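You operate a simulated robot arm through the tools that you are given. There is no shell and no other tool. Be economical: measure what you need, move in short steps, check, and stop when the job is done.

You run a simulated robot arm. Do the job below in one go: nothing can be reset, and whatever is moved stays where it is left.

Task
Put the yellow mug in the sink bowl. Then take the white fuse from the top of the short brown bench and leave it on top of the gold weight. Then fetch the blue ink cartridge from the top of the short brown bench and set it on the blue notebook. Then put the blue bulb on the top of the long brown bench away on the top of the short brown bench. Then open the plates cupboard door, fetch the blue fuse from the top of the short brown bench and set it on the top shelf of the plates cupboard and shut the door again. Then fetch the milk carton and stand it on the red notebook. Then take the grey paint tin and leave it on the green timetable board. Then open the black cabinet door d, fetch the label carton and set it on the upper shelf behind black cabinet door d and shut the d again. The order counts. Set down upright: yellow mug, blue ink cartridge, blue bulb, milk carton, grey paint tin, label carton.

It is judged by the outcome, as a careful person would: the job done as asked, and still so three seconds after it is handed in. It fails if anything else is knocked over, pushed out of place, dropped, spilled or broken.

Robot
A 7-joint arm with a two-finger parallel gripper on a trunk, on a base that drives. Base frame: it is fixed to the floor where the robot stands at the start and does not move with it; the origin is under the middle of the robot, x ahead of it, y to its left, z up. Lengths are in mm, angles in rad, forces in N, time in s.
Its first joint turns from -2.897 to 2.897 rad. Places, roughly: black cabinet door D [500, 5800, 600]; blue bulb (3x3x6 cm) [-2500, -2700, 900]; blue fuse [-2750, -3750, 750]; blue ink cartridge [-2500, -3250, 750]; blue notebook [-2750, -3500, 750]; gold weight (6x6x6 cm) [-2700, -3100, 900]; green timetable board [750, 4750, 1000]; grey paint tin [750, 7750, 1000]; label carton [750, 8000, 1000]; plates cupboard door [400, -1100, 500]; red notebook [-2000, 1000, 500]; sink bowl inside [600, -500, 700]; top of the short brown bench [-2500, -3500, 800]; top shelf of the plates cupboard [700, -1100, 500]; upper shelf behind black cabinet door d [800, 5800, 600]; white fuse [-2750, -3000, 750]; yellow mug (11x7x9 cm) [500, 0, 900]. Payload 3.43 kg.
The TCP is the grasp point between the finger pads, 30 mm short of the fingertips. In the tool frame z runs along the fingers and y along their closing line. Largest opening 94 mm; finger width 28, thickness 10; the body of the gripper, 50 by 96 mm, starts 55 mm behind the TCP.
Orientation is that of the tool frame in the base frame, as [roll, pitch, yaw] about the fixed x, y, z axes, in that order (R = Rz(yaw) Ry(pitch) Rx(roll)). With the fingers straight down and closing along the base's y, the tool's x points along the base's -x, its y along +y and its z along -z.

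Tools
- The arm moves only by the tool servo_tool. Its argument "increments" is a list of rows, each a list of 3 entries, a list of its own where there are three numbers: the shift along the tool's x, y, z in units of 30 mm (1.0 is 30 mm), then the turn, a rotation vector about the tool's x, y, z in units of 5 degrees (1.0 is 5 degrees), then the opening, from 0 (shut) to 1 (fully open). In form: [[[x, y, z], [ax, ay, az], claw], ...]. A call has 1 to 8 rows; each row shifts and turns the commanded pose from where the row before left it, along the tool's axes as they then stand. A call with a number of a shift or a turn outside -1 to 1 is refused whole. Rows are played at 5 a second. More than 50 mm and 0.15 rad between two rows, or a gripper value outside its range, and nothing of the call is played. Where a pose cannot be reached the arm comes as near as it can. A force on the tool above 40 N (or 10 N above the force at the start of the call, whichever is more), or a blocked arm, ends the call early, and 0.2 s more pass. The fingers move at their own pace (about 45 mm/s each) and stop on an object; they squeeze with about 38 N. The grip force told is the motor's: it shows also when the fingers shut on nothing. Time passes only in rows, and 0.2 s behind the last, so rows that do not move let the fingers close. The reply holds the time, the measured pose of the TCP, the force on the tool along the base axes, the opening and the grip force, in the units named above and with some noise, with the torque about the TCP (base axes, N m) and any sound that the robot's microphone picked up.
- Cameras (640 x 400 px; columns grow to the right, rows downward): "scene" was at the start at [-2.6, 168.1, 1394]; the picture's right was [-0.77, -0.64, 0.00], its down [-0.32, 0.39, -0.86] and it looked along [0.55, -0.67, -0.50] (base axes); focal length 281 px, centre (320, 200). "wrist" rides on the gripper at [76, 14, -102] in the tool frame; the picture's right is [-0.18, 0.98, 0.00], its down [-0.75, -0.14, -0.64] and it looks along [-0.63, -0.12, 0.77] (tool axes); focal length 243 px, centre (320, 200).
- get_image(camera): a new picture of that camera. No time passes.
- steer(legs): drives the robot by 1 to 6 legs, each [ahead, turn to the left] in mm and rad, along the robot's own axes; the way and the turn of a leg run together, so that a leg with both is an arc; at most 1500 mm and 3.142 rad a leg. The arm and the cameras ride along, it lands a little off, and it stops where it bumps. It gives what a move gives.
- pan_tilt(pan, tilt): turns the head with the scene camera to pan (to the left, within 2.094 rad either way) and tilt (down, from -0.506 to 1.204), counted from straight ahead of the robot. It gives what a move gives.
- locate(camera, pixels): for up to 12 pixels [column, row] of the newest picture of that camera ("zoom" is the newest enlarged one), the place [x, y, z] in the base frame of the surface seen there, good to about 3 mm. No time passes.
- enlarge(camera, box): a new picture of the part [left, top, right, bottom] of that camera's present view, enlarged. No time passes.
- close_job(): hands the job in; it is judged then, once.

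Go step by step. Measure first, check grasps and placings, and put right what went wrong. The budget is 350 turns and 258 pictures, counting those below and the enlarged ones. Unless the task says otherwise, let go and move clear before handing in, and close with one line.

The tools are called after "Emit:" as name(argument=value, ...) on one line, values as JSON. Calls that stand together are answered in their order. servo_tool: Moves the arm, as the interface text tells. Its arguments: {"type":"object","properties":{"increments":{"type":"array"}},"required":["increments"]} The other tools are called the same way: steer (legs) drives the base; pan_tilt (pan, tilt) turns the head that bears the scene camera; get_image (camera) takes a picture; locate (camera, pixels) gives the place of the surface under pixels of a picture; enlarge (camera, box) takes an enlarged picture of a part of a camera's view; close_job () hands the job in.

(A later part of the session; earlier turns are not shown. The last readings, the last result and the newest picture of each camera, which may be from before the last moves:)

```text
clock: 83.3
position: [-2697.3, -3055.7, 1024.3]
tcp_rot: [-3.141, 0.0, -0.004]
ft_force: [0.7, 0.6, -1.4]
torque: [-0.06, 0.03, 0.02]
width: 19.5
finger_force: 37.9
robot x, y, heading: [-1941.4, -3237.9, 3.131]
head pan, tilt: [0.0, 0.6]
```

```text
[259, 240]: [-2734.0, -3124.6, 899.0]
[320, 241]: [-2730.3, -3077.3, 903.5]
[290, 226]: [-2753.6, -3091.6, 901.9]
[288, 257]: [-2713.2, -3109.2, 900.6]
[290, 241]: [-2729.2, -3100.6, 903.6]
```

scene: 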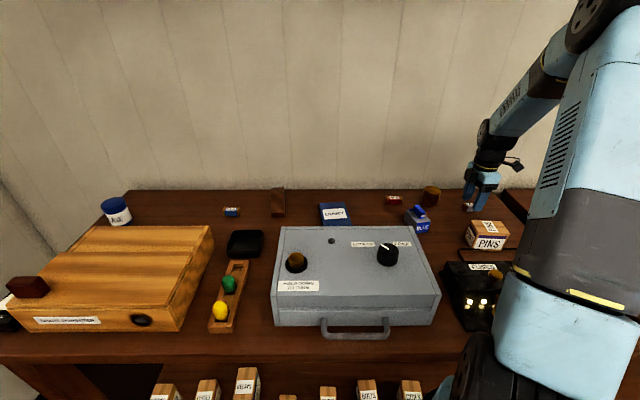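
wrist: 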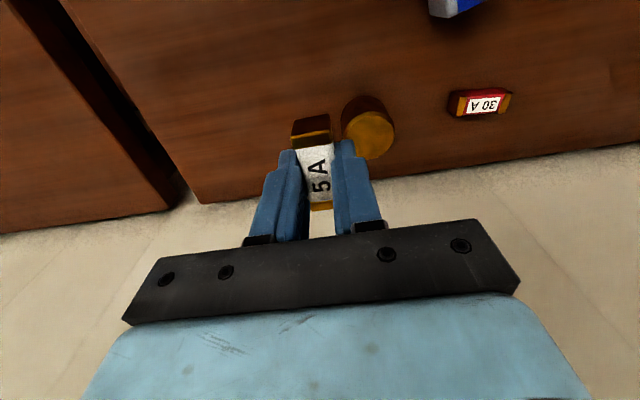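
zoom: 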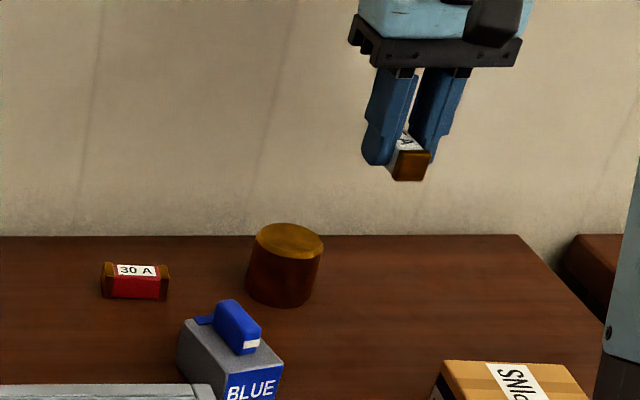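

The weight's top centre is (−2733,−3100) at z 904. I'll move there and come down to just above contact (TCP ≈941).

Emit:
servo_tool(increments=[[[-0.6, 0.74, 0], [0, 0, 0], 0], [[-0.6, 0.74, 0], [0, 0, 0], 0], [[0, 0, 0.9], [0, 0, 0], 0], [[0, 0, 0.9], [0, 0, 0], 0], [[0, 0, 0.6], [0, 0, 0], 0], [[0, 0, 0.35], [0, 0, 0], 0]])

Emit:
enlarge(camera="scene", box=[360, 130, 520, 230])

Emit:
get_image(camera="wrist")

```text
clock: 84.7
position: [-2733.8, -3100.4, 941.0]
tcp_rot: [3.141, 0.001, -0.001]
ft_force: [-0.2, -0.1, 0.0]
torque: [-0.02, -0.01, 0.01]
width: 19.6
finger_force: 37.9
robot x, y, heading: [-1937.2, -3239.7, 3.125]
head pan, tilt: [0.0, 0.6]
```

```text
4.00 times, centred on (440, 180) of scene
```

zoom: 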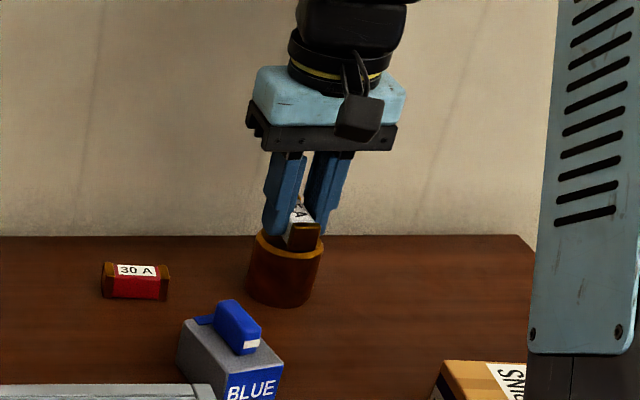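

```text
227 pictures are left
```

wrist: 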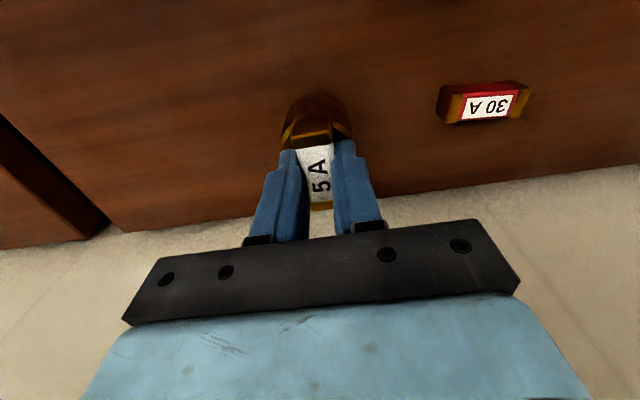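

Emit:
servo_tool(increments=[[[0, 0, 0.06], [0, 0, 0], 0], [[0, 0, 0], [0, 0, 0], 0]])

```text
clock: 85.3
position: [-2731.8, -3100.3, 937.5]
tcp_rot: [-3.14, 0.0, 0.0]
ft_force: [0.3, -0.1, 0.0]
torque: [-0.02, -0.01, -0.02]
width: 19.6
finger_force: 37.9
robot x, y, heading: [-1942.2, -3238.1, 3.125]
head pan, tilt: [0.0, 0.6]
```

Still no contact. I'll lower by another 2 mm.

Emit:
servo_tool(increments=[[[0, 0, 0.05], [0, 0, 0], 0], [[0, 0, 0], [0, 0, 0], 0]])

```text
clock: 85.9
position: [-2732.8, -3100.2, 937.0]
tcp_rot: [3.142, -0.001, -0.002]
ft_force: [0.2, -0.6, -0.6]
torque: [0.02, -0.01, -0.02]
width: 19.7
finger_force: 38.3
robot x, y, heading: [-1940.2, -3237.3, 3.128]
head pan, tilt: [0.0, 0.6]
```

Emit:
servo_tool(increments=[[[0, 0, 0.06], [0, 0, 0], 0], [[0, 0, 0.0], [0, 0, 0], 0]])

Emit:
enlarge(camera="scene", box=[400, 165, 464, 205])

```text
clock: 86.5
position: [-2732.3, -3101.2, 935.7]
tcp_rot: [3.14, 0.0, -0.002]
ft_force: [-0.4, -1.0, -0.2]
torque: [0.02, 0.0, 0.0]
width: 19.5
finger_force: 37.9
robot x, y, heading: [-1941.1, -3233.6, 3.13]
head pan, tilt: [0.0, 0.6]
```

```text
10.00 times, centred on (432, 185) of scene
```

zoom: 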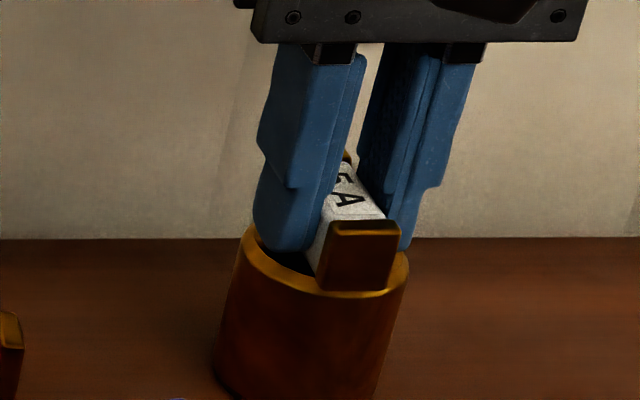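

Emit:
servo_tool(increments=[[[0, 0, 0.05], [0, 0, 0], 0], [[0, 0, 0.0], [0, 0, 0], 0]])

Emit:
servo_tool(increments=[[[0, 0, 0.05], [0, 0, 0], 0], [[0, 0, 0.0], [0, 0, 0], 0]])

```text
clock: 87.1
position: [-2731.8, -3099.7, 934.7]
tcp_rot: [-3.141, 0.002, -0.002]
ft_force: [2.5, 1.0, 11.7]
torque: [0.04, -0.05, -0.02]
width: 19.9
finger_force: 38.4
robot x, y, heading: [-1942.2, -3237.1, 3.126]
head pan, tilt: [0.0, 0.6]
```

```text
clock: 87.7
position: [-2731.9, -3100.0, 935.8]
tcp_rot: [-3.141, 0.004, -0.001]
ft_force: [2.1, -1.2, 32.9]
torque: [0.01, -0.11, -0.02]
width: 19.3
finger_force: 38.1
robot x, y, heading: [-1941.0, -3237.9, 3.127]
head pan, tilt: [0.0, 0.6]
```

Contact is confirmed. I'll ease off slightly, open partway and rise.

Emit:
servo_tool(increments=[[[0, 0, -0.05], [0, 0, 0], 0], [[0, 0, 0], [0, 0, 0], 0.3], [[0, 0, 0], [0, 0, 0], 0.5], [[0, 0, 0], [0, 0, 0], 0.5]])

Emit:
servo_tool(increments=[[[0, 0, -0.5], [0, 0, 0], 0.5], [[0, 0, -1], [0, 0, 0], 0.5], [[0, 0, -1], [0, 0, 0], 0.5], [[0, 0, -1], [0, 0, 0], 0.5], [[0.5, 0, -0.5], [0, 0, 0], 0.7]])

Emit:
enlarge(camera="scene", box=[360, 160, 520, 260])

Emit:
get_image(camera="wrist")

```text
clock: 88.7
position: [-2731.4, -3099.8, 932.6]
tcp_rot: [3.141, 0.001, -0.002]
ft_force: [1.7, -3.1, 15.6]
torque: [0.36, 0.02, -0.02]
width: 45.7
finger_force: 0.2
robot x, y, heading: [-1940.9, -3236.5, 3.124]
head pan, tilt: [0.0, 0.6]
```

```text
clock: 89.9
position: [-2716.5, -3099.4, 1052.7]
tcp_rot: [-3.14, -0.001, -0.001]
ft_force: [0.1, -0.2, -0.2]
torque: [0.0, -0.05, 0.03]
width: 65.9
finger_force: 0.0
robot x, y, heading: [-1939.9, -3241.6, 3.126]
head pan, tilt: [0.0, 0.6]
```

```text
4.00 times, centred on (440, 210) of scene
```

zoom: 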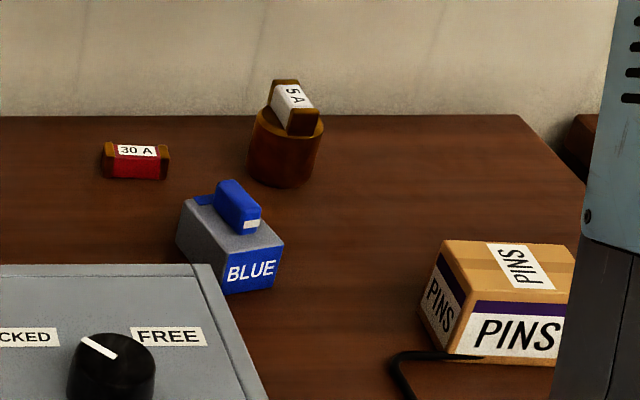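

```text
224 pictures are left
```

wrist: 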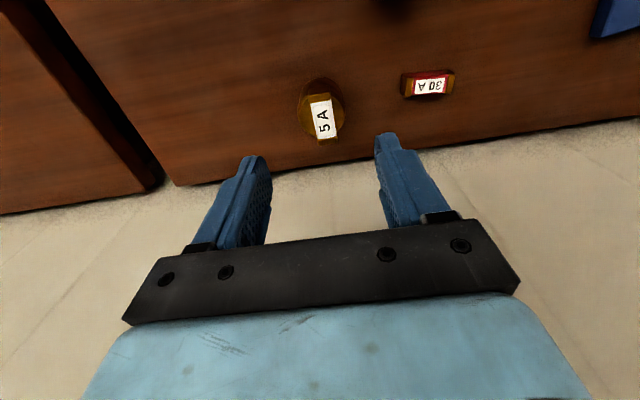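

The white fuse rests on the gold weight. Next is the ink cartridge at (230,240) in the zoom, so I'll measure its corners and the diary.

Emit:
locate(camera="zoom", pixels=[[184, 202], [224, 248], [280, 240], [178, 240], [222, 292], [275, 285], [216, 198], [240, 228], [257, 220], [235, 183], [200, 200], [265, 225]])

Emit:
enlarge(camera="scene", box=[290, 180, 450, 280])

```text
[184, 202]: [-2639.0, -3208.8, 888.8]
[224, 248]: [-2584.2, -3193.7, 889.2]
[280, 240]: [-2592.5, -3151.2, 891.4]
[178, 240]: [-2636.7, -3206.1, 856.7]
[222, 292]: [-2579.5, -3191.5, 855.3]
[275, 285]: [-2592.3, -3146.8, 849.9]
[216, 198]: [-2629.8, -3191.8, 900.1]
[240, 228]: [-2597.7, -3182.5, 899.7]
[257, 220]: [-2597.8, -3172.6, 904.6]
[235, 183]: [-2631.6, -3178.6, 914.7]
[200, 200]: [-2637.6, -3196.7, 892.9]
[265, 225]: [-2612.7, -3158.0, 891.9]
```

```text
4.00 times, centred on (370, 230) of scene
```

zoom: 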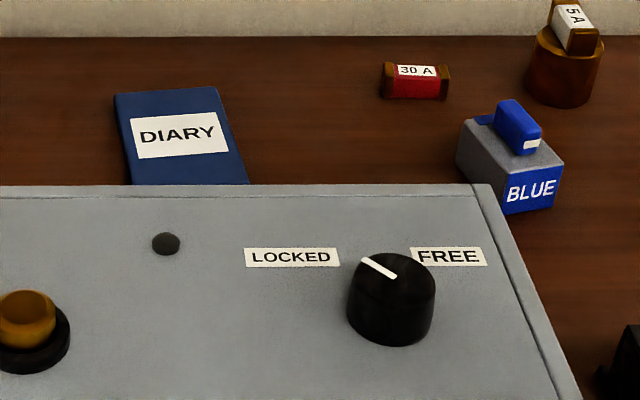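

The cartridge body is about 57×44×42 mm, centred near (−2615,−3180) and turned about 13°. I'll measure the grey box's corner and the diary before going down.

Emit:
locate(camera="zoom", pixels=[[488, 190], [470, 188], [300, 192], [540, 330], [116, 96], [214, 90], [246, 182], [132, 180], [180, 100], [180, 135], [495, 215], [392, 262]])

```text
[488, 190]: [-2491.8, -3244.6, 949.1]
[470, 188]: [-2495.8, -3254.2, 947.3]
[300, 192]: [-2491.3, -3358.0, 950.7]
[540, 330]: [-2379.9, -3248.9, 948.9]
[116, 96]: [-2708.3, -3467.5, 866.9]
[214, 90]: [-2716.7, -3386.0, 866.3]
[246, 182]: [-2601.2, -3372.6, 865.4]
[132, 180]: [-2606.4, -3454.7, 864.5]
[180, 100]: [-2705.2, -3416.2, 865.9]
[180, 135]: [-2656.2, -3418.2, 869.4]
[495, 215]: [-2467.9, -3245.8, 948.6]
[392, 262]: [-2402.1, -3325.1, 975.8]
```

The grey box (right edge y −3245, back edge x −2495, top 949) leaves room. I'll move above the cartridge, turn 13°, and look.

Emit:
servo_tool(increments=[[[0.84, 0.675, 0], [0, 0, 0], 0.75], [[0.84, 0.675, 0], [0, 0, 0], 0.75], [[0.84, 0.675, 0], [0, 0, 0], 0.75], [[0.84, 0.675, 0], [0, 0, 0], 0.75], [[0, 0, 0], [0, 0, -1], 0.75], [[0, 0, 0], [0, 0, -1], 0.75], [[0, 0, 0], [0, 0, -0.6], 0.75]])

Emit:
get_image(camera="wrist")

```text
clock: 91.5
position: [-2616.8, -3181.0, 1053.8]
tcp_rot: [3.141, 0.0, 0.225]
ft_force: [0.4, -0.6, -0.2]
torque: [-0.03, -0.04, 0.01]
width: 70.4
finger_force: 0.2
robot x, y, heading: [-1940.1, -3237.1, 3.13]
head pan, tilt: [0.0, 0.6]
```

```text
222 pictures are left
```

wrist: 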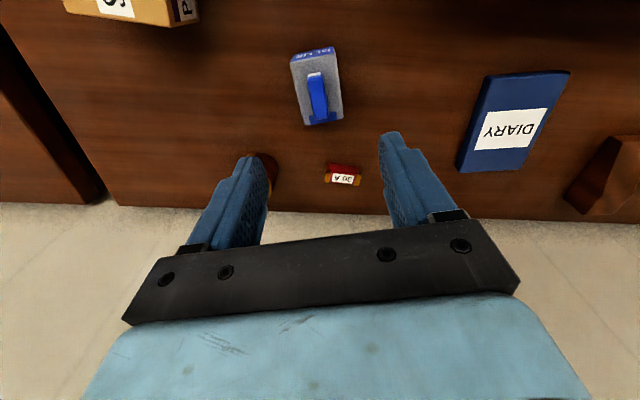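

Emit:
enlarge(camera="wrist", box=[256, 30, 384, 110])

Emit:
locate(camera="zoom", pixels=[[176, 160], [378, 130], [432, 415], [250, 460], [180, 250], [420, 340]])

Emit:
locate(camera="wrist", pixels=[[291, 62], [333, 55], [342, 115], [305, 122], [316, 80], [327, 121], [299, 100], [336, 80]])

```text
5.00 times, centred on (320, 70) of wrist
```

zoom: 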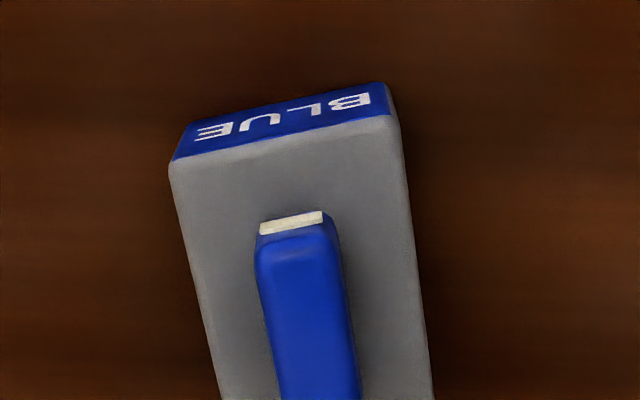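

```text
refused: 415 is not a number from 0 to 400
```

```text
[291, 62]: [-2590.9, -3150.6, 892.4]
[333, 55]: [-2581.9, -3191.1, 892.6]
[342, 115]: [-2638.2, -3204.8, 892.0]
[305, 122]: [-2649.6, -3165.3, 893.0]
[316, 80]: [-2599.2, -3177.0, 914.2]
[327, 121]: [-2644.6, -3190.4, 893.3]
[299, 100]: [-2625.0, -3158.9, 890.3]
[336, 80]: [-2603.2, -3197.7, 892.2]
```

The corners give a centre of (−2615,−3178) turned 14°, so the gripper is aligned. I'll go down to z≈884 and close.

Emit:
servo_tool(increments=[[[0.09, -0.08, 0.9], [0, 0, -0.2], 0.75], [[0, 0, 1], [0, 0, 0], 0.75], [[0, 0, 1], [0, 0, 0], 0.75], [[0, 0, 1], [0, 0, 0], 0.75], [[0, 0, 1], [0, 0, 0], 0.75], [[0, 0, 0.7], [0, 0, 0], 0.75]])

Emit:
servo_tool(increments=[[[0, 0, 0], [0, 0, 0], 0], [[0, 0, 0], [0, 0, 0], 0], [[0, 0, 0], [0, 0, 0], 0]])

Emit:
servo_tool(increments=[[[0, 0, -0.7], [0, 0, 0], 0], [[0, 0, -1], [0, 0, 0], 0], [[0, 0, -1], [0, 0, 0], 0]])

Emit:
get_image(camera="wrist")

```text
clock: 92.9
position: [-2616.1, -3177.4, 886.2]
tcp_rot: [3.141, 0.0, 0.243]
ft_force: [1.0, 0.9, 0.6]
torque: [-0.01, -0.02, -0.01]
width: 70.2
finger_force: 0.1
robot x, y, heading: [-1941.7, -3236.5, 3.126]
head pan, tilt: [0.0, 0.6]
```

```text
clock: 93.7
position: [-2615.8, -3178.3, 886.8]
tcp_rot: [-3.14, 0.0, 0.242]
ft_force: [0.5, -0.2, -0.1]
torque: [0.0, 0.02, -0.01]
width: 49.6
finger_force: 38.0
robot x, y, heading: [-1938.5, -3238.4, 3.125]
head pan, tilt: [0.0, 0.6]
```

```text
clock: 94.5
position: [-2615.6, -3176.7, 967.5]
tcp_rot: [3.142, -0.003, 0.241]
ft_force: [-1.4, 0.3, -1.1]
torque: [0.0, -0.01, -0.04]
width: 49.7
finger_force: 38.2
robot x, y, heading: [-1937.9, -3238.8, 3.127]
head pan, tilt: [0.0, 0.6]
```

```text
220 pictures are left
```

wrist: 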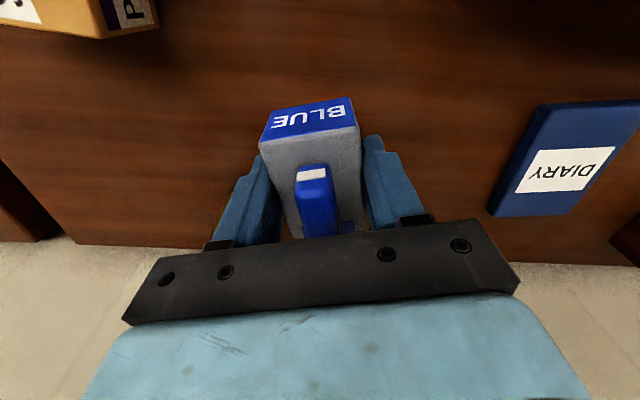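

The cartridge is held (49.6 mm). I'll carry it to the diary's centre (−2657,−3420) and turn to the diary's 7°.

Emit:
servo_tool(increments=[[[0, 0, 0], [0, 0, 0.7], 0], [[0, 0, 0], [0, 0, 0.7], 0], [[-0.261, 0.874, 0], [0, 0, 0], 0], [[-0.261, 0.874, 0], [0, 0, 0], 0], [[-0.261, 0.874, 0], [0, 0, 0], 0], [[-0.261, 0.874, 0], [0, 0, 0], 0], [[-0.261, 0.874, 0], [0, 0, 0], 0], [[-0.261, 0.874, 0], [0, 0, 0], 0]])

Emit:
servo_tool(increments=[[[-0.261, 0.874, 0], [0, 0, 0], 0], [[-0.261, 0.874, 0], [0, 0, 0], 0], [[-0.261, 0.874, 0], [0, 0, 0], 0]])

Emit:
get_image(camera="wrist")

Emit:
enlarge(camera="scene", box=[260, 150, 420, 250])

```text
clock: 96.3
position: [-2642.6, -3339.3, 967.3]
tcp_rot: [3.141, -0.001, 0.118]
ft_force: [0.2, 0.5, -1.3]
torque: [-0.02, 0.04, -0.02]
width: 49.6
finger_force: 38.3
robot x, y, heading: [-1941.0, -3236.1, 3.129]
head pan, tilt: [0.0, 0.6]
```

```text
clock: 97.1
position: [-2655.9, -3421.5, 966.6]
tcp_rot: [-3.141, 0.0, 0.121]
ft_force: [1.2, 0.7, -1.3]
torque: [-0.01, 0.0, -0.01]
width: 49.4
finger_force: 38.4
robot x, y, heading: [-1940.6, -3238.0, 3.127]
head pan, tilt: [0.0, 0.6]
```

```text
219 pictures are left
```

wrist: 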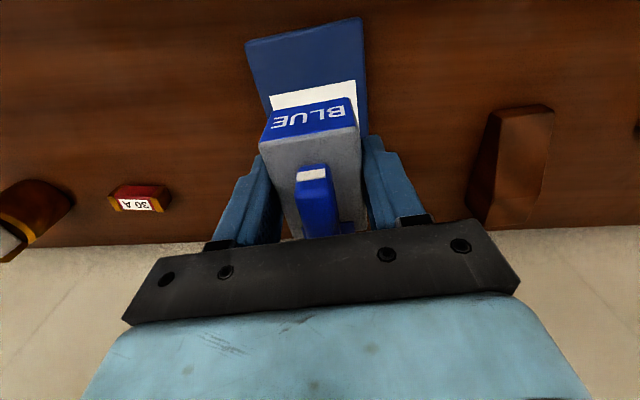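

```text
4.00 times, centred on (340, 200) of scene
```

zoom: 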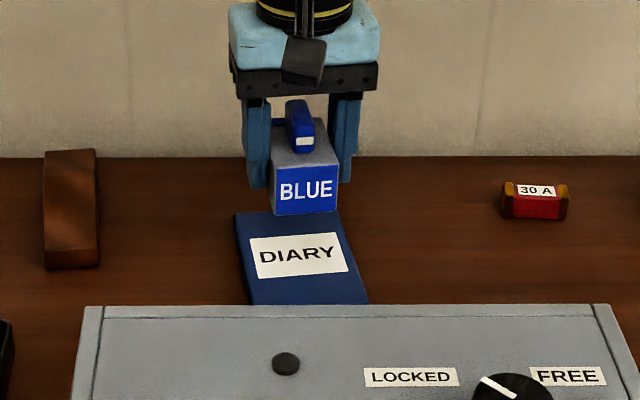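

Emit:
locate(camera="wrist", pixels=[[250, 45], [358, 22], [264, 85], [364, 80], [366, 130]])

Emit:
locate(camera="zoom", pixels=[[240, 217], [338, 212], [362, 300], [254, 300]])

```text
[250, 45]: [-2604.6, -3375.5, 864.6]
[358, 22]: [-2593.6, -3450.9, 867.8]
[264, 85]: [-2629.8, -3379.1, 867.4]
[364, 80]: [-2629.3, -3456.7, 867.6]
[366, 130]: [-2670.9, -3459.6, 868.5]
```

```text
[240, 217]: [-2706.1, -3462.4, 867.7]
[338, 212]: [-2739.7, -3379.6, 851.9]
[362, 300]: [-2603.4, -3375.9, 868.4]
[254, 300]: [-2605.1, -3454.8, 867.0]
```

The diary is centred at (−2657,−3420), right under the cartridge. I'll go down to just above it, then inch to contact.

Emit:
servo_tool(increments=[[[0, 0, 0.8], [0, 0, 0], 0], [[0, 0, 0.7], [0, 0, 0], 0], [[0, 0, 0.4], [0, 0, 0], 0]])

Emit:
servo_tool(increments=[[[0, 0, 0.08], [0, 0, 0], 0], [[0, 0, 0], [0, 0, 0], 0]])

Emit:
servo_tool(increments=[[[0, 0, 0.06], [0, 0, 0], 0], [[0, 0, 0], [0, 0, 0], 0]])

```text
clock: 97.9
position: [-2654.4, -3420.7, 907.0]
tcp_rot: [3.14, -0.001, 0.12]
ft_force: [-0.5, 0.0, -0.8]
torque: [0.0, 0.06, -0.01]
width: 49.4
finger_force: 38.1
robot x, y, heading: [-1941.2, -3237.7, 3.127]
head pan, tilt: [0.0, 0.6]
```

```text
clock: 98.5
position: [-2656.6, -3420.4, 906.9]
tcp_rot: [3.142, 0.0, 0.12]
ft_force: [-0.4, 0.0, -1.3]
torque: [0.04, -0.02, 0.01]
width: 49.4
finger_force: 38.0
robot x, y, heading: [-1940.1, -3238.5, 3.125]
head pan, tilt: [0.0, 0.6]
```

```text
clock: 99.1
position: [-2656.2, -3420.1, 905.3]
tcp_rot: [3.141, 0.001, 0.121]
ft_force: [0.2, -0.4, -1.3]
torque: [-0.01, 0.01, -0.01]
width: 49.4
finger_force: 37.9
robot x, y, heading: [-1939.4, -3236.3, 3.128]
head pan, tilt: [0.0, 0.6]
```

Emit:
servo_tool(increments=[[[0, 0, 0.06], [0, 0, 0], 0], [[0, 0, 0], [0, 0, 0], 0]])

Emit:
servo_tool(increments=[[[0, 0, 0.05], [0, 0, 0], 0], [[0, 0, 0], [0, 0, 0], 0]])

```text
clock: 99.7
position: [-2656.2, -3421.0, 903.6]
tcp_rot: [3.141, 0.0, 0.119]
ft_force: [0.0, 1.0, 13.9]
torque: [0.05, -0.18, -0.02]
width: 49.7
finger_force: 38.3
robot x, y, heading: [-1938.3, -3236.0, 3.128]
head pan, tilt: [0.0, 0.6]
```

```text
clock: 100.3
position: [-2656.7, -3419.2, 903.1]
tcp_rot: [-3.141, 0.004, 0.12]
ft_force: [-2.0, 2.3, 36.3]
torque: [0.06, -0.33, -0.03]
width: 49.5
finger_force: 37.6
robot x, y, heading: [-1940.8, -3236.2, 3.124]
head pan, tilt: [0.0, 0.6]
```

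There's contact. I'll ease off, open and rise.

Emit:
servo_tool(increments=[[[0, 0, -0.06], [0, 0, 0], 0], [[0, 0, 0], [0, 0, 0], 0.65], [[0, 0, 0], [0, 0, 0], 0.75], [[0, 0, 0], [0, 0, 0], 0.75]])

Emit:
servo_tool(increments=[[[0, 0, -0.5], [0, 0, 0], 0.75], [[0, 0, -1], [0, 0, 0], 0.75], [[0, 0, -1], [0, 0, 0], 0.75], [[0, 0, -1], [0, 0, 0], 0.75], [[0, 0, -1], [0, 0, 0], 0.75], [[0, 0, -1], [0, 0, 0], 0.75], [[0, 0, -1], [0, 0, 0], 0.75]])

Emit:
enlarge(camera="scene", box=[260, 150, 420, 250])

Emit:
pan_tilt(pan=-0.85, tilt=0.7)

Emit:
get_image(camera="scene")

```text
clock: 101.3
position: [-2655.1, -3420.9, 903.6]
tcp_rot: [3.14, 0.0, 0.12]
ft_force: [-0.1, -0.5, -0.8]
torque: [0.0, 0.0, 0.01]
width: 70.5
finger_force: 0.0
robot x, y, heading: [-1939.5, -3240.4, 3.126]
head pan, tilt: [0.0, 0.6]
```

```text
clock: 102.9
position: [-2656.3, -3421.0, 1097.4]
tcp_rot: [3.141, 0.0, 0.12]
ft_force: [-0.9, 0.3, 0.4]
torque: [0.01, -0.04, -0.01]
width: 70.5
finger_force: 0.1
robot x, y, heading: [-1940.8, -3238.0, 3.131]
head pan, tilt: [0.0, 0.6]
```

```text
4.00 times, centred on (340, 200) of scene
```

zoom: 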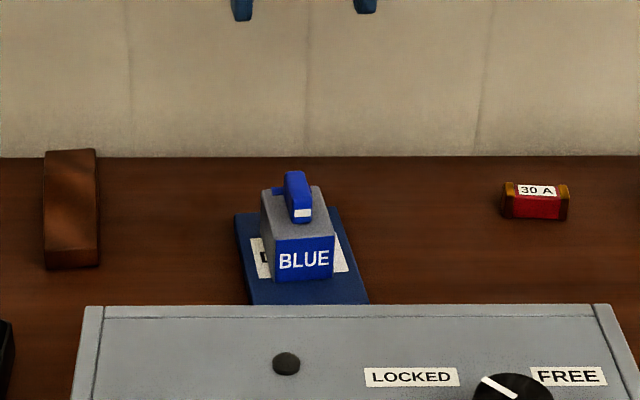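

```text
clock: 104.0
position: [-2656.4, -3421.6, 1097.5]
tcp_rot: [3.141, 0.0, 0.12]
ft_force: [-0.4, -0.5, -0.2]
torque: [0.01, 0.01, 0.0]
width: 70.3
finger_force: 0.0
robot x, y, heading: [-1940.1, -3235.9, 3.13]
head pan, tilt: [-0.85, 0.7]
```

```text
216 pictures are left
```

scene: 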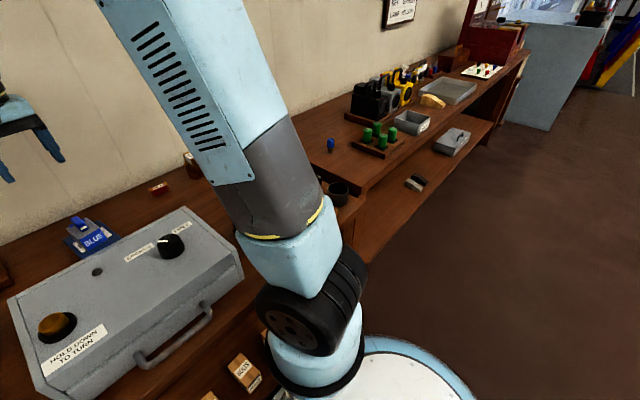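

The cartridge stands on the diary. The blue bulb is at (331,145) on the long bench; I'll zoom and locate it.

Emit:
enlarge(camera="scene", box=[280, 110, 440, 210])

Emit:
locate(camera="zoom", pixels=[[203, 117], [203, 140], [203, 160], [190, 130], [216, 130], [203, 180], [285, 155], [310, 190], [380, 155], [430, 130], [300, 145]])

```text
4.00 times, centred on (360, 160) of scene
```

zoom: 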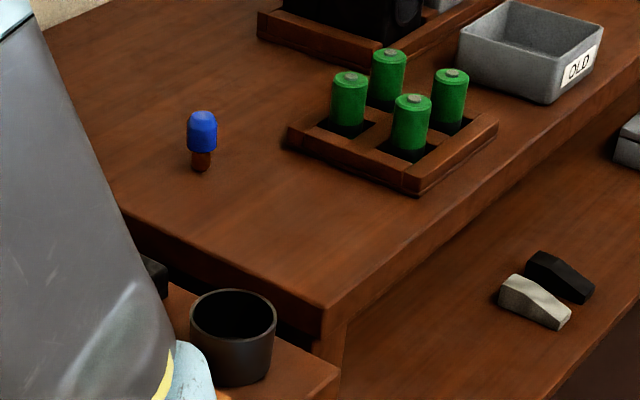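

```text
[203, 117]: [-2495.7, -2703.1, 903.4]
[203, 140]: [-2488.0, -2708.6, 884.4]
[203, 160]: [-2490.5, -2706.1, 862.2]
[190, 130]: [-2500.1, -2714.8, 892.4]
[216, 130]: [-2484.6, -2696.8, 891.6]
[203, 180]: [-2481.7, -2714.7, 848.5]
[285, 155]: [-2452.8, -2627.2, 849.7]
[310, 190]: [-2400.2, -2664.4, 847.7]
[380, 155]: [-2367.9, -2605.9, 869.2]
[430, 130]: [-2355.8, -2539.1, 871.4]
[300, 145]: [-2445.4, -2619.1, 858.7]
```

The bulb stands upright at about (−2494,−2705), 848–905 high and ~30 wide. I'll swing over to it at z≈1097.

Emit:
servo_tool(increments=[[[0.34, -0.962, 0], [0, 0, 0], 0.65], [[0.34, -0.962, 0], [0, 0, 0], 0.65], [[0.34, -0.962, 0], [0, 0, 0], 0.65], [[0.34, -0.962, 0], [0, 0, 0], 0.65], [[0.34, -0.962, 0], [0, 0, 0], 0.65], [[0.34, -0.962, 0], [0, 0, 0], 0.65], [[0.34, -0.962, 0], [0, 0, 0], 0.65], [[0.34, -0.962, 0], [0, 0, 0], 0.65]])

Emit:
servo_tool(increments=[[[0.34, -0.962, 0], [0, 0, 0], 0.65], [[0.34, -0.962, 0], [0, 0, 0], 0.65], [[0.34, -0.962, 0], [0, 0, 0], 0.65], [[0.34, -0.962, 0], [0, 0, 0], 0.65], [[0.34, -0.962, 0], [0, 0, 0], 0.65], [[0.34, -0.962, 0], [0, 0, 0], 0.65], [[0.34, -0.962, 0], [0, 0, 0], 0.65], [[0.34, -0.962, 0], [0, 0, 0], 0.65]])

Emit:
servo_tool(increments=[[[0.34, -0.962, 0], [0, 0, 0], 0.65], [[0.34, -0.962, 0], [0, 0, 0], 0.65], [[0.34, -0.962, 0], [0, 0, 0], 0.65], [[0.34, -0.962, 0], [0, 0, 0], 0.65], [[0.34, -0.962, 0], [0, 0, 0], 0.65], [[0.34, -0.962, 0], [0, 0, 0], 0.65], [[0.34, -0.962, 0], [0, 0, 0], 0.65], [[0.34, -0.962, 0], [0, 0, 0], 0.65]])

Emit:
get_image(camera="wrist")

```text
clock: 105.8
position: [-2603.2, -3181.9, 1099.8]
tcp_rot: [3.141, 0.002, 0.121]
ft_force: [-0.9, -0.3, -0.2]
torque: [-0.03, 0.0, -0.03]
width: 61.1
finger_force: 0.1
robot x, y, heading: [-1938.9, -3237.1, 3.125]
head pan, tilt: [-0.85, 0.7]
```

```text
clock: 107.6
position: [-2549.1, -2943.2, 1098.6]
tcp_rot: [-3.142, 0.001, 0.121]
ft_force: [0.0, -0.4, 0.2]
torque: [0.02, 0.02, 0.0]
width: 61.1
finger_force: 0.1
robot x, y, heading: [-1942.8, -3235.7, 3.132]
head pan, tilt: [-0.85, 0.7]
```

```text
clock: 109.4
position: [-2496.5, -2702.0, 1099.5]
tcp_rot: [3.141, -0.001, 0.12]
ft_force: [0.2, 0.0, -0.2]
torque: [0.03, 0.0, -0.01]
width: 61.2
finger_force: 0.0
robot x, y, heading: [-1943.3, -3238.9, 3.129]
head pan, tilt: [-0.85, 0.7]
```

```text
214 pictures are left
```

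wrist: 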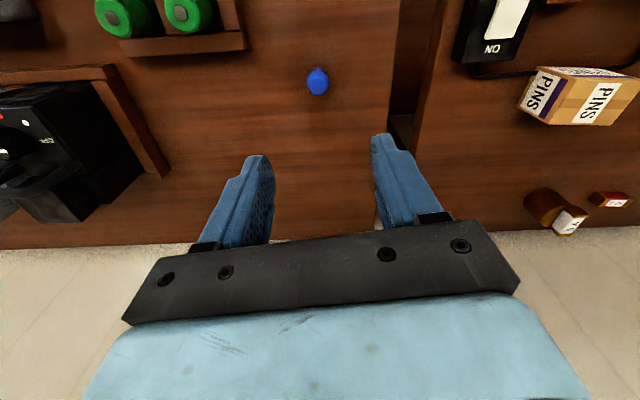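

Emit:
locate(camera="wrist", pixels=[[317, 78], [308, 82], [326, 82], [317, 68], [317, 94], [160, 165], [110, 70], [80, 165], [245, 45], [170, 15]])

```text
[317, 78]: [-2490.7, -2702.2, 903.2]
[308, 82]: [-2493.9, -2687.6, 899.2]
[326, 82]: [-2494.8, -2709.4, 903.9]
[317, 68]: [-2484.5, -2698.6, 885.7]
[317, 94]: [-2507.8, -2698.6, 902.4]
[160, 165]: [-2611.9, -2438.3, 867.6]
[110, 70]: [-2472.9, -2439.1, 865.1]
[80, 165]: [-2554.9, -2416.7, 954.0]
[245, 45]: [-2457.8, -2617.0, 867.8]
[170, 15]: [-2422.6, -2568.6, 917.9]
```

The bulb is right under the TCP, and the nearest neighbour is the battery tray at y −2617. I'll go down to z≈886 and close.

Emit:
servo_tool(increments=[[[0, 0, 1], [0, 0, 0], 0.65], [[0, 0, 1], [0, 0, 0], 0.65], [[0, 0, 1], [0, 0, 0], 0.65], [[0, 0, 1], [0, 0, 0], 0.65], [[0, 0, 1], [0, 0, 0], 0.65], [[0, 0, 1], [0, 0, 0], 0.65], [[0, 0, 0.7], [0, 0, 0], 0.65], [[0, 0, 0.4], [0, 0, 0], 0.65]])

Emit:
servo_tool(increments=[[[0, 0, 0], [0, 0, 0], 0], [[0, 0, 0], [0, 0, 0], 0], [[0, 0, 0], [0, 0, 0], 0]])

Emit:
get_image(camera="wrist")

```text
clock: 111.2
position: [-2496.2, -2702.1, 885.3]
tcp_rot: [3.141, 0.0, 0.121]
ft_force: [0.4, 0.1, -0.1]
torque: [-0.01, 0.01, -0.01]
width: 61.0
finger_force: 0.1
robot x, y, heading: [-1942.6, -3237.5, 3.123]
head pan, tilt: [-0.85, 0.7]
```

```text
clock: 112.0
position: [-2495.0, -2701.3, 885.5]
tcp_rot: [3.141, -0.002, 0.12]
ft_force: [0.2, 0.1, -0.1]
torque: [0.01, -0.01, 0.0]
width: 26.6
finger_force: 33.2
robot x, y, heading: [-1943.4, -3239.5, 3.131]
head pan, tilt: [-0.85, 0.7]
```

```text
213 pictures are left
```

wrist: 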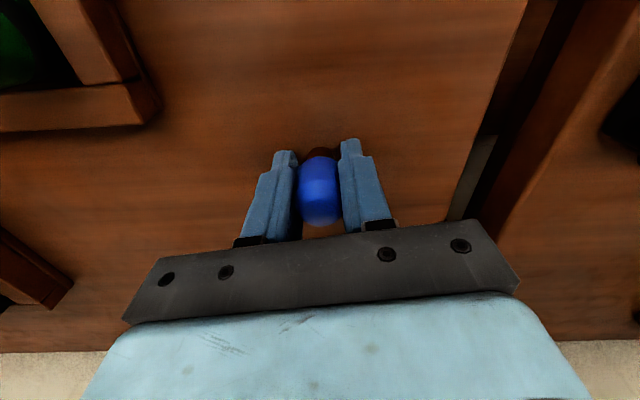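

The bulb is held (26.6 mm) and upright. I'll lift 120 mm and carry it to the free spot near (−2600,−3150).

Emit:
servo_tool(increments=[[[0, 0, -0.6], [0, 0, 0], 0], [[0, 0, -0.9], [0, 0, 0], 0], [[0, 0, -0.9], [0, 0, 0], 0], [[0, 0, -0.9], [0, 0, 0], 0], [[0, 0, -0.9], [0, 0, 0], 0]])

Emit:
servo_tool(increments=[[[-0.327, 0.9, 0], [0, 0, 0], 0], [[-0.327, 0.9, 0], [0, 0, 0], 0], [[-0.327, 0.9, 0], [0, 0, 0], 0], [[-0.327, 0.9, 0], [0, 0, 0], 0], [[-0.327, 0.9, 0], [0, 0, 0], 0], [[-0.327, 0.9, 0], [0, 0, 0], 0], [[-0.327, 0.9, 0], [0, 0, 0], 0], [[-0.327, 0.9, 0], [0, 0, 0], 0]])

Emit:
servo_tool(increments=[[[-0.327, 0.9, 0], [0, 0, 0], 0], [[-0.327, 0.9, 0], [0, 0, 0], 0], [[-0.327, 0.9, 0], [0, 0, 0], 0], [[-0.327, 0.9, 0], [0, 0, 0], 0], [[-0.327, 0.9, 0], [0, 0, 0], 0], [[-0.327, 0.9, 0], [0, 0, 0], 0], [[-0.327, 0.9, 0], [0, 0, 0], 0], [[-0.327, 0.9, 0], [0, 0, 0], 0]])

Emit:
get_image(camera="wrist")

Emit:
pan_tilt(pan=0.0, tilt=0.6)

Emit:
get_image(camera="scene")

```text
clock: 113.2
position: [-2496.4, -2702.6, 1012.2]
tcp_rot: [3.141, 0.0, 0.12]
ft_force: [-0.1, 0.2, -0.6]
torque: [-0.05, -0.02, 0.04]
width: 26.6
finger_force: 38.4
robot x, y, heading: [-1940.6, -3237.3, 3.13]
head pan, tilt: [-0.85, 0.7]
```

```text
clock: 115.0
position: [-2549.3, -2927.3, 1011.8]
tcp_rot: [3.141, -0.001, 0.119]
ft_force: [0.1, 0.4, 0.2]
torque: [-0.01, 0.01, 0.02]
width: 26.4
finger_force: 37.6
robot x, y, heading: [-1939.8, -3235.4, 3.13]
head pan, tilt: [-0.85, 0.7]
```

```text
clock: 116.8
position: [-2600.6, -3147.8, 1011.2]
tcp_rot: [-3.141, 0.0, 0.119]
ft_force: [0.3, 0.2, 0.3]
torque: [-0.02, 0.01, 0.0]
width: 26.4
finger_force: 37.8
robot x, y, heading: [-1938.8, -3239.9, 3.127]
head pan, tilt: [-0.85, 0.7]
```

```text
212 pictures are left
```

wrist: 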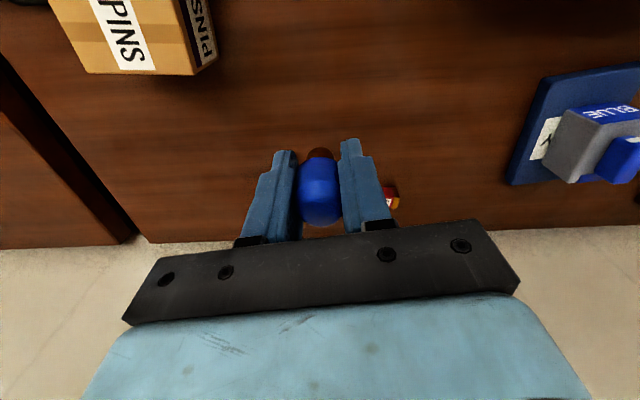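

```text
clock: 118.0
position: [-2601.0, -3148.7, 1009.8]
tcp_rot: [3.141, 0.0, 0.121]
ft_force: [-0.2, 1.0, -0.5]
torque: [0.01, -0.01, 0.01]
width: 26.3
finger_force: 37.6
robot x, y, heading: [-1939.0, -3239.7, 3.126]
head pan, tilt: [0.0, 0.6]
```

```text
211 pictures are left
```

scene: 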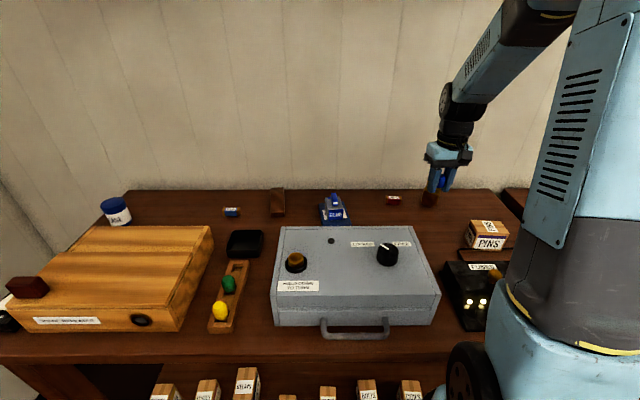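

The spot below is free, with the red fuse about 90 mm behind. I'll lower to just above contact, then inch down.

Emit:
servo_tool(increments=[[[0, 0, 0.9], [0, 0, 0], 0], [[0, 0, 0.9], [0, 0, 0], 0], [[0, 0, 0.9], [0, 0, 0], 0], [[0, 0, 0.8], [0, 0, 0], 0], [[0, 0, 0.5], [0, 0, 0], 0]])

Emit:
servo_tool(increments=[[[0, 0, 0.08], [0, 0, 0], 0], [[0, 0, 0], [0, 0, 0], 0]])

Emit:
servo_tool(increments=[[[0, 0, 0.06], [0, 0, 0], 0], [[0, 0, 0], [0, 0, 0], 0]])

```text
clock: 119.2
position: [-2599.9, -3150.4, 891.2]
tcp_rot: [-3.141, 0.0, 0.121]
ft_force: [0.6, -0.1, -1.0]
torque: [0.03, 0.02, 0.01]
width: 26.2
finger_force: 37.7
robot x, y, heading: [-1938.8, -3236.7, 3.126]
head pan, tilt: [0.0, 0.6]
```

```text
clock: 119.8
position: [-2600.7, -3149.6, 888.7]
tcp_rot: [3.141, 0.0, 0.121]
ft_force: [0.6, -0.3, -0.9]
torque: [0.04, 0.0, 0.01]
width: 26.4
finger_force: 37.7
robot x, y, heading: [-1937.1, -3236.6, 3.126]
head pan, tilt: [0.0, 0.6]
```

```text
clock: 120.4
position: [-2600.0, -3149.9, 887.5]
tcp_rot: [3.141, 0.001, 0.121]
ft_force: [0.0, -0.2, 0.8]
torque: [0.0, 0.04, -0.01]
width: 26.2
finger_force: 38.2
robot x, y, heading: [-1941.9, -3238.8, 3.126]
head pan, tilt: [0.0, 0.6]
```

Emit:
servo_tool(increments=[[[0, 0, 0.05], [0, 0, 0], 0], [[0, 0, 0], [0, 0, 0], 0]])

Emit:
servo_tool(increments=[[[0, 0, 0.05], [0, 0, 0], 0], [[0, 0, 0], [0, 0, 0], 0]])

```text
clock: 121.0
position: [-2600.5, -3150.1, 887.0]
tcp_rot: [-3.141, 0.0, 0.12]
ft_force: [0.5, 0.6, -0.2]
torque: [-0.01, 0.0, -0.04]
width: 26.3
finger_force: 38.3
robot x, y, heading: [-1940.5, -3236.5, 3.13]
head pan, tilt: [0.0, 0.6]
```

```text
clock: 121.6
position: [-2600.0, -3151.1, 884.7]
tcp_rot: [3.141, 0.001, 0.12]
ft_force: [-0.3, 0.6, 11.3]
torque: [0.03, 0.01, -0.05]
width: 26.2
finger_force: 38.4
robot x, y, heading: [-1939.5, -3240.8, 3.127]
head pan, tilt: [0.0, 0.6]
```

There's contact (11 N). I'll open and rise straight up.

Emit:
servo_tool(increments=[[[0, 0, 0], [0, 0, 0], 0.4], [[0, 0, 0], [0, 0, 0], 0.6], [[0, 0, 0], [0, 0, 0], 0.6], [[0, 0, 0], [0, 0, 0], 0.6]])

Emit:
servo_tool(increments=[[[0, 0, -0.6], [0, 0, 0], 0.6], [[0, 0, -1], [0, 0, 0], 0.6], [[0, 0, -1], [0, 0, 0], 0.6], [[0, 0, -1], [0, 0, 0], 0.6], [[0, 0, -1], [0, 0, 0], 0.6], [[0, 0, -1], [0, 0, 0], 0.6], [[0, 0, -1], [0, 0, 0], 0.6]])

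Emit:
get_image(camera="scene")

Emit:
enlarge(camera="scene", box=[180, 170, 340, 270])

Emit:
locate(camera="zoom", pixels=[[175, 160], [235, 160], [205, 155], [205, 165], [205, 180], [180, 175], [232, 175], [195, 155], [215, 155], [388, 80], [380, 110], [260, 240]])

```text
clock: 122.6
position: [-2600.2, -3151.9, 884.9]
tcp_rot: [3.141, -0.001, 0.121]
ft_force: [0.9, 0.6, -0.1]
torque: [-0.04, 0.01, -0.01]
width: 56.2
finger_force: 0.1
robot x, y, heading: [-1937.4, -3236.5, 3.132]
head pan, tilt: [0.0, 0.6]
```

```text
clock: 124.2
position: [-2601.0, -3149.6, 1083.6]
tcp_rot: [-3.14, -0.001, 0.12]
ft_force: [-0.4, -0.6, 0.7]
torque: [0.02, -0.01, 0.03]
width: 56.5
finger_force: 0.0
robot x, y, heading: [-1940.7, -3237.5, 3.129]
head pan, tilt: [0.0, 0.6]
```

```text
210 pictures are left
```

scene: 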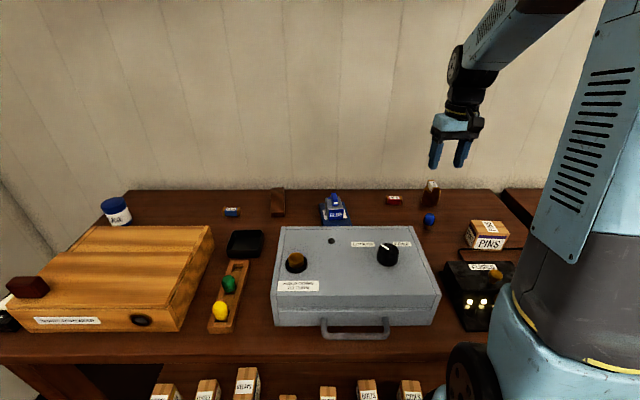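

```text
4.00 times, centred on (260, 220) of scene
```

zoom: 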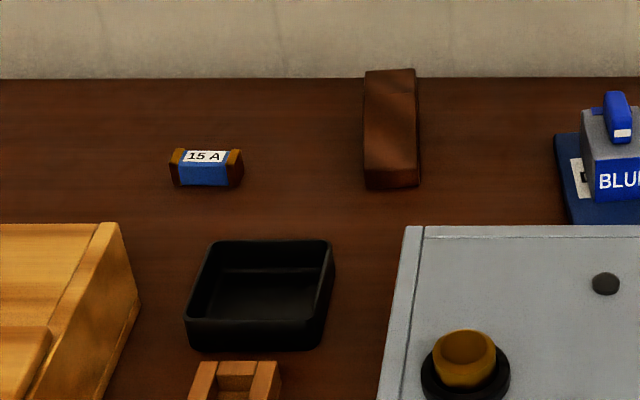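

```text
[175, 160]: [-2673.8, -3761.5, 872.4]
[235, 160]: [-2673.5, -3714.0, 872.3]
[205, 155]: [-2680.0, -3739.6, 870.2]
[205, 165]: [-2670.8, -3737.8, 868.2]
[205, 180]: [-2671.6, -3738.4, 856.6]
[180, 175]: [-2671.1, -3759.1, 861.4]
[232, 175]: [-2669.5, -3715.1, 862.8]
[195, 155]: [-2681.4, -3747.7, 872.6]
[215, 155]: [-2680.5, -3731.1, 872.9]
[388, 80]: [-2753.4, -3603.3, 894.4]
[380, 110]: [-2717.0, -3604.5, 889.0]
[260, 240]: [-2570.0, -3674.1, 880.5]
```

The bulb stands upright at (429,220), and the blue fuse is at (−2673,−3738). The cupboard door must be opened first, so I'll drive to it, ending at about (−700,−1100) facing +x.

Emit:
steer(legs=[[-400, 0], [0, -1.932], [1150, 0], [1150, 0], [0, -1.196]])

Emit:
get_image(camera="scene")

```text
clock: 129.9
position: [-1714.3, -2596.5, 1084.4]
tcp_rot: [-3.141, 0.001, -1.058]
ft_force: [-0.6, -0.7, 0.5]
torque: [-0.02, -0.06, 0.03]
width: 56.3
finger_force: 0.2
robot x, y, heading: [-1612.6, -3274.1, 1.913]
head pan, tilt: [0.0, 0.6]
stopped in leg 2: the robot was blocked; the commanded pose is now the measured one
```

```text
208 pictures are left
```

scene: 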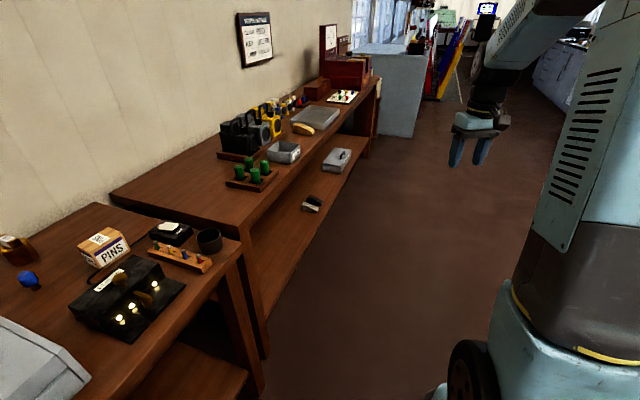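

The base was blocked mid-turn well away from the bench, so I'll look around it.

Emit:
pan_tilt(pan=1.5, tilt=0.9)

Emit:
get_image(camera="scene")

Emit:
pan_tilt(pan=-1.8, tilt=0.7)

Emit:
get_image(camera="scene")

```text
clock: 131.5
position: [-1713.6, -2595.9, 1083.0]
tcp_rot: [3.142, -0.001, -1.057]
ft_force: [0.0, -0.1, 0.6]
torque: [0.01, -0.01, 0.0]
width: 56.2
finger_force: 0.0
robot x, y, heading: [-1613.2, -3271.3, 1.918]
head pan, tilt: [1.499, 0.901]
```

```text
207 pictures are left
```

scene: 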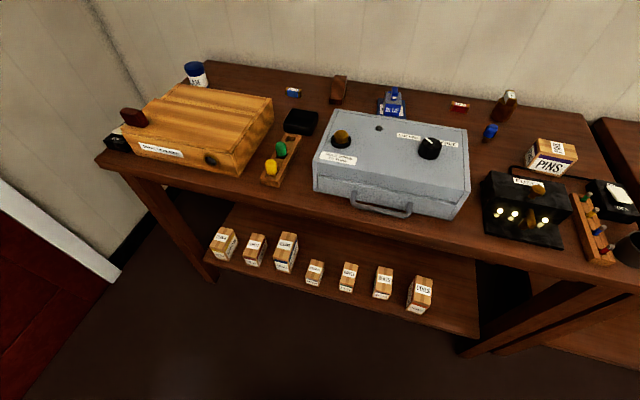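

```text
clock: 134.3
position: [-1712.3, -2596.0, 1082.3]
tcp_rot: [3.142, 0.0, -1.057]
ft_force: [0.0, -1.1, -0.3]
torque: [0.01, 0.01, 0.02]
width: 56.5
finger_force: 0.0
robot x, y, heading: [-1614.6, -3273.8, 1.915]
head pan, tilt: [-1.799, 0.7]
```

```text
206 pictures are left
```

scene: 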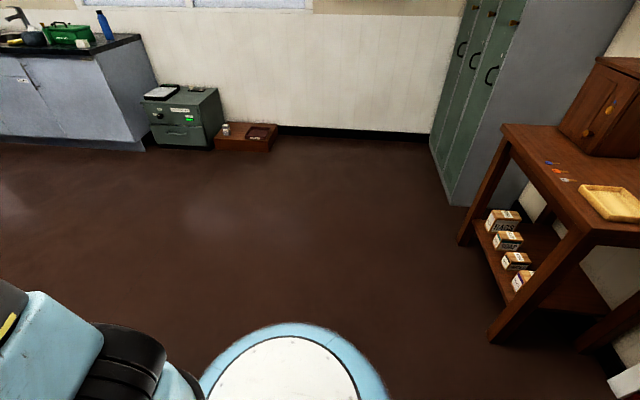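

Nothing near the base is visible. I'll try a small further turn to see whether it's really blocked.

Emit:
steer(legs=[[0, -0.3]])

Emit:
get_image(camera="scene")

Emit:
locate(camera="scene", pixels=[[490, 340], [460, 240], [215, 145], [150, 150], [245, 145], [430, 140], [300, 400], [90, 330]])

```text
clock: 135.8
position: [-1508.6, -2594.7, 1082.9]
tcp_rot: [3.14, -0.001, -1.356]
ft_force: [-0.6, 0.3, 0.3]
torque: [-0.01, -0.03, 0.0]
width: 56.7
finger_force: 0.1
robot x, y, heading: [-1632.5, -3271.9, 1.619]
head pan, tilt: [-1.799, 0.7]
```

```text
205 pictures are left
```

scene: 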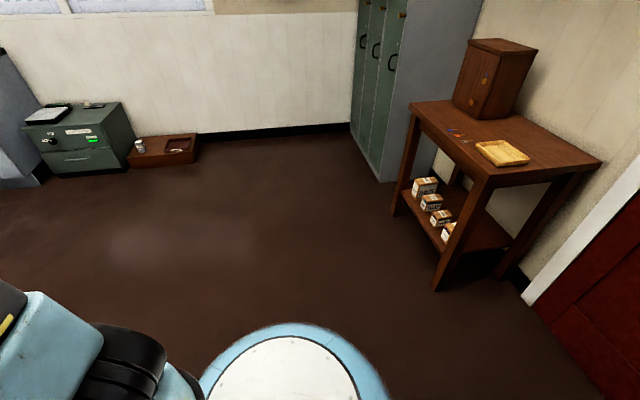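

```text
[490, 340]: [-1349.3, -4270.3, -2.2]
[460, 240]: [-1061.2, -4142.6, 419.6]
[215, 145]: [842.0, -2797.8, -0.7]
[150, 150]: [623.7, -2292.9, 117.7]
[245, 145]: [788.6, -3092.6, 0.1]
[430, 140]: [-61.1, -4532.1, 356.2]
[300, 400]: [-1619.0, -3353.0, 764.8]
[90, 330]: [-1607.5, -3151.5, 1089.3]
```

It turns freely now at (−1632,−3272). I'll continue to the cupboard.

Emit:
steer(legs=[[0, -0.453], [1180, 0], [1180, 0], [0, -1.166]])

Emit:
pan_tilt(pan=0.0, tilt=0.6)

Emit:
get_image(camera="scene")

```text
clock: 152.2
position: [-31.4, -1208.2, 1083.9]
tcp_rot: [3.14, 0.0, -2.921]
ft_force: [0.1, 1.2, -0.1]
torque: [0.0, 0.03, 0.01]
width: 56.2
finger_force: 0.0
robot x, y, heading: [-715.9, -1008.2, 0.011]
head pan, tilt: [-1.799, 0.7]
stopped in leg 4: the robot was blocked; the commanded pose is now the measured one
```

```text
clock: 154.0
position: [-30.8, -1208.4, 1085.2]
tcp_rot: [3.142, 0.001, -2.922]
ft_force: [0.1, 0.3, -0.5]
torque: [0.0, 0.0, 0.01]
width: 56.3
finger_force: 0.1
robot x, y, heading: [-719.0, -1007.1, 0.005]
head pan, tilt: [0.0, 0.6]
```

```text
204 pictures are left
```

scene: 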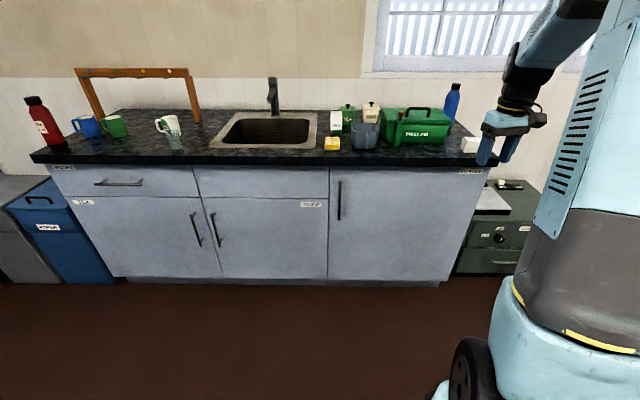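

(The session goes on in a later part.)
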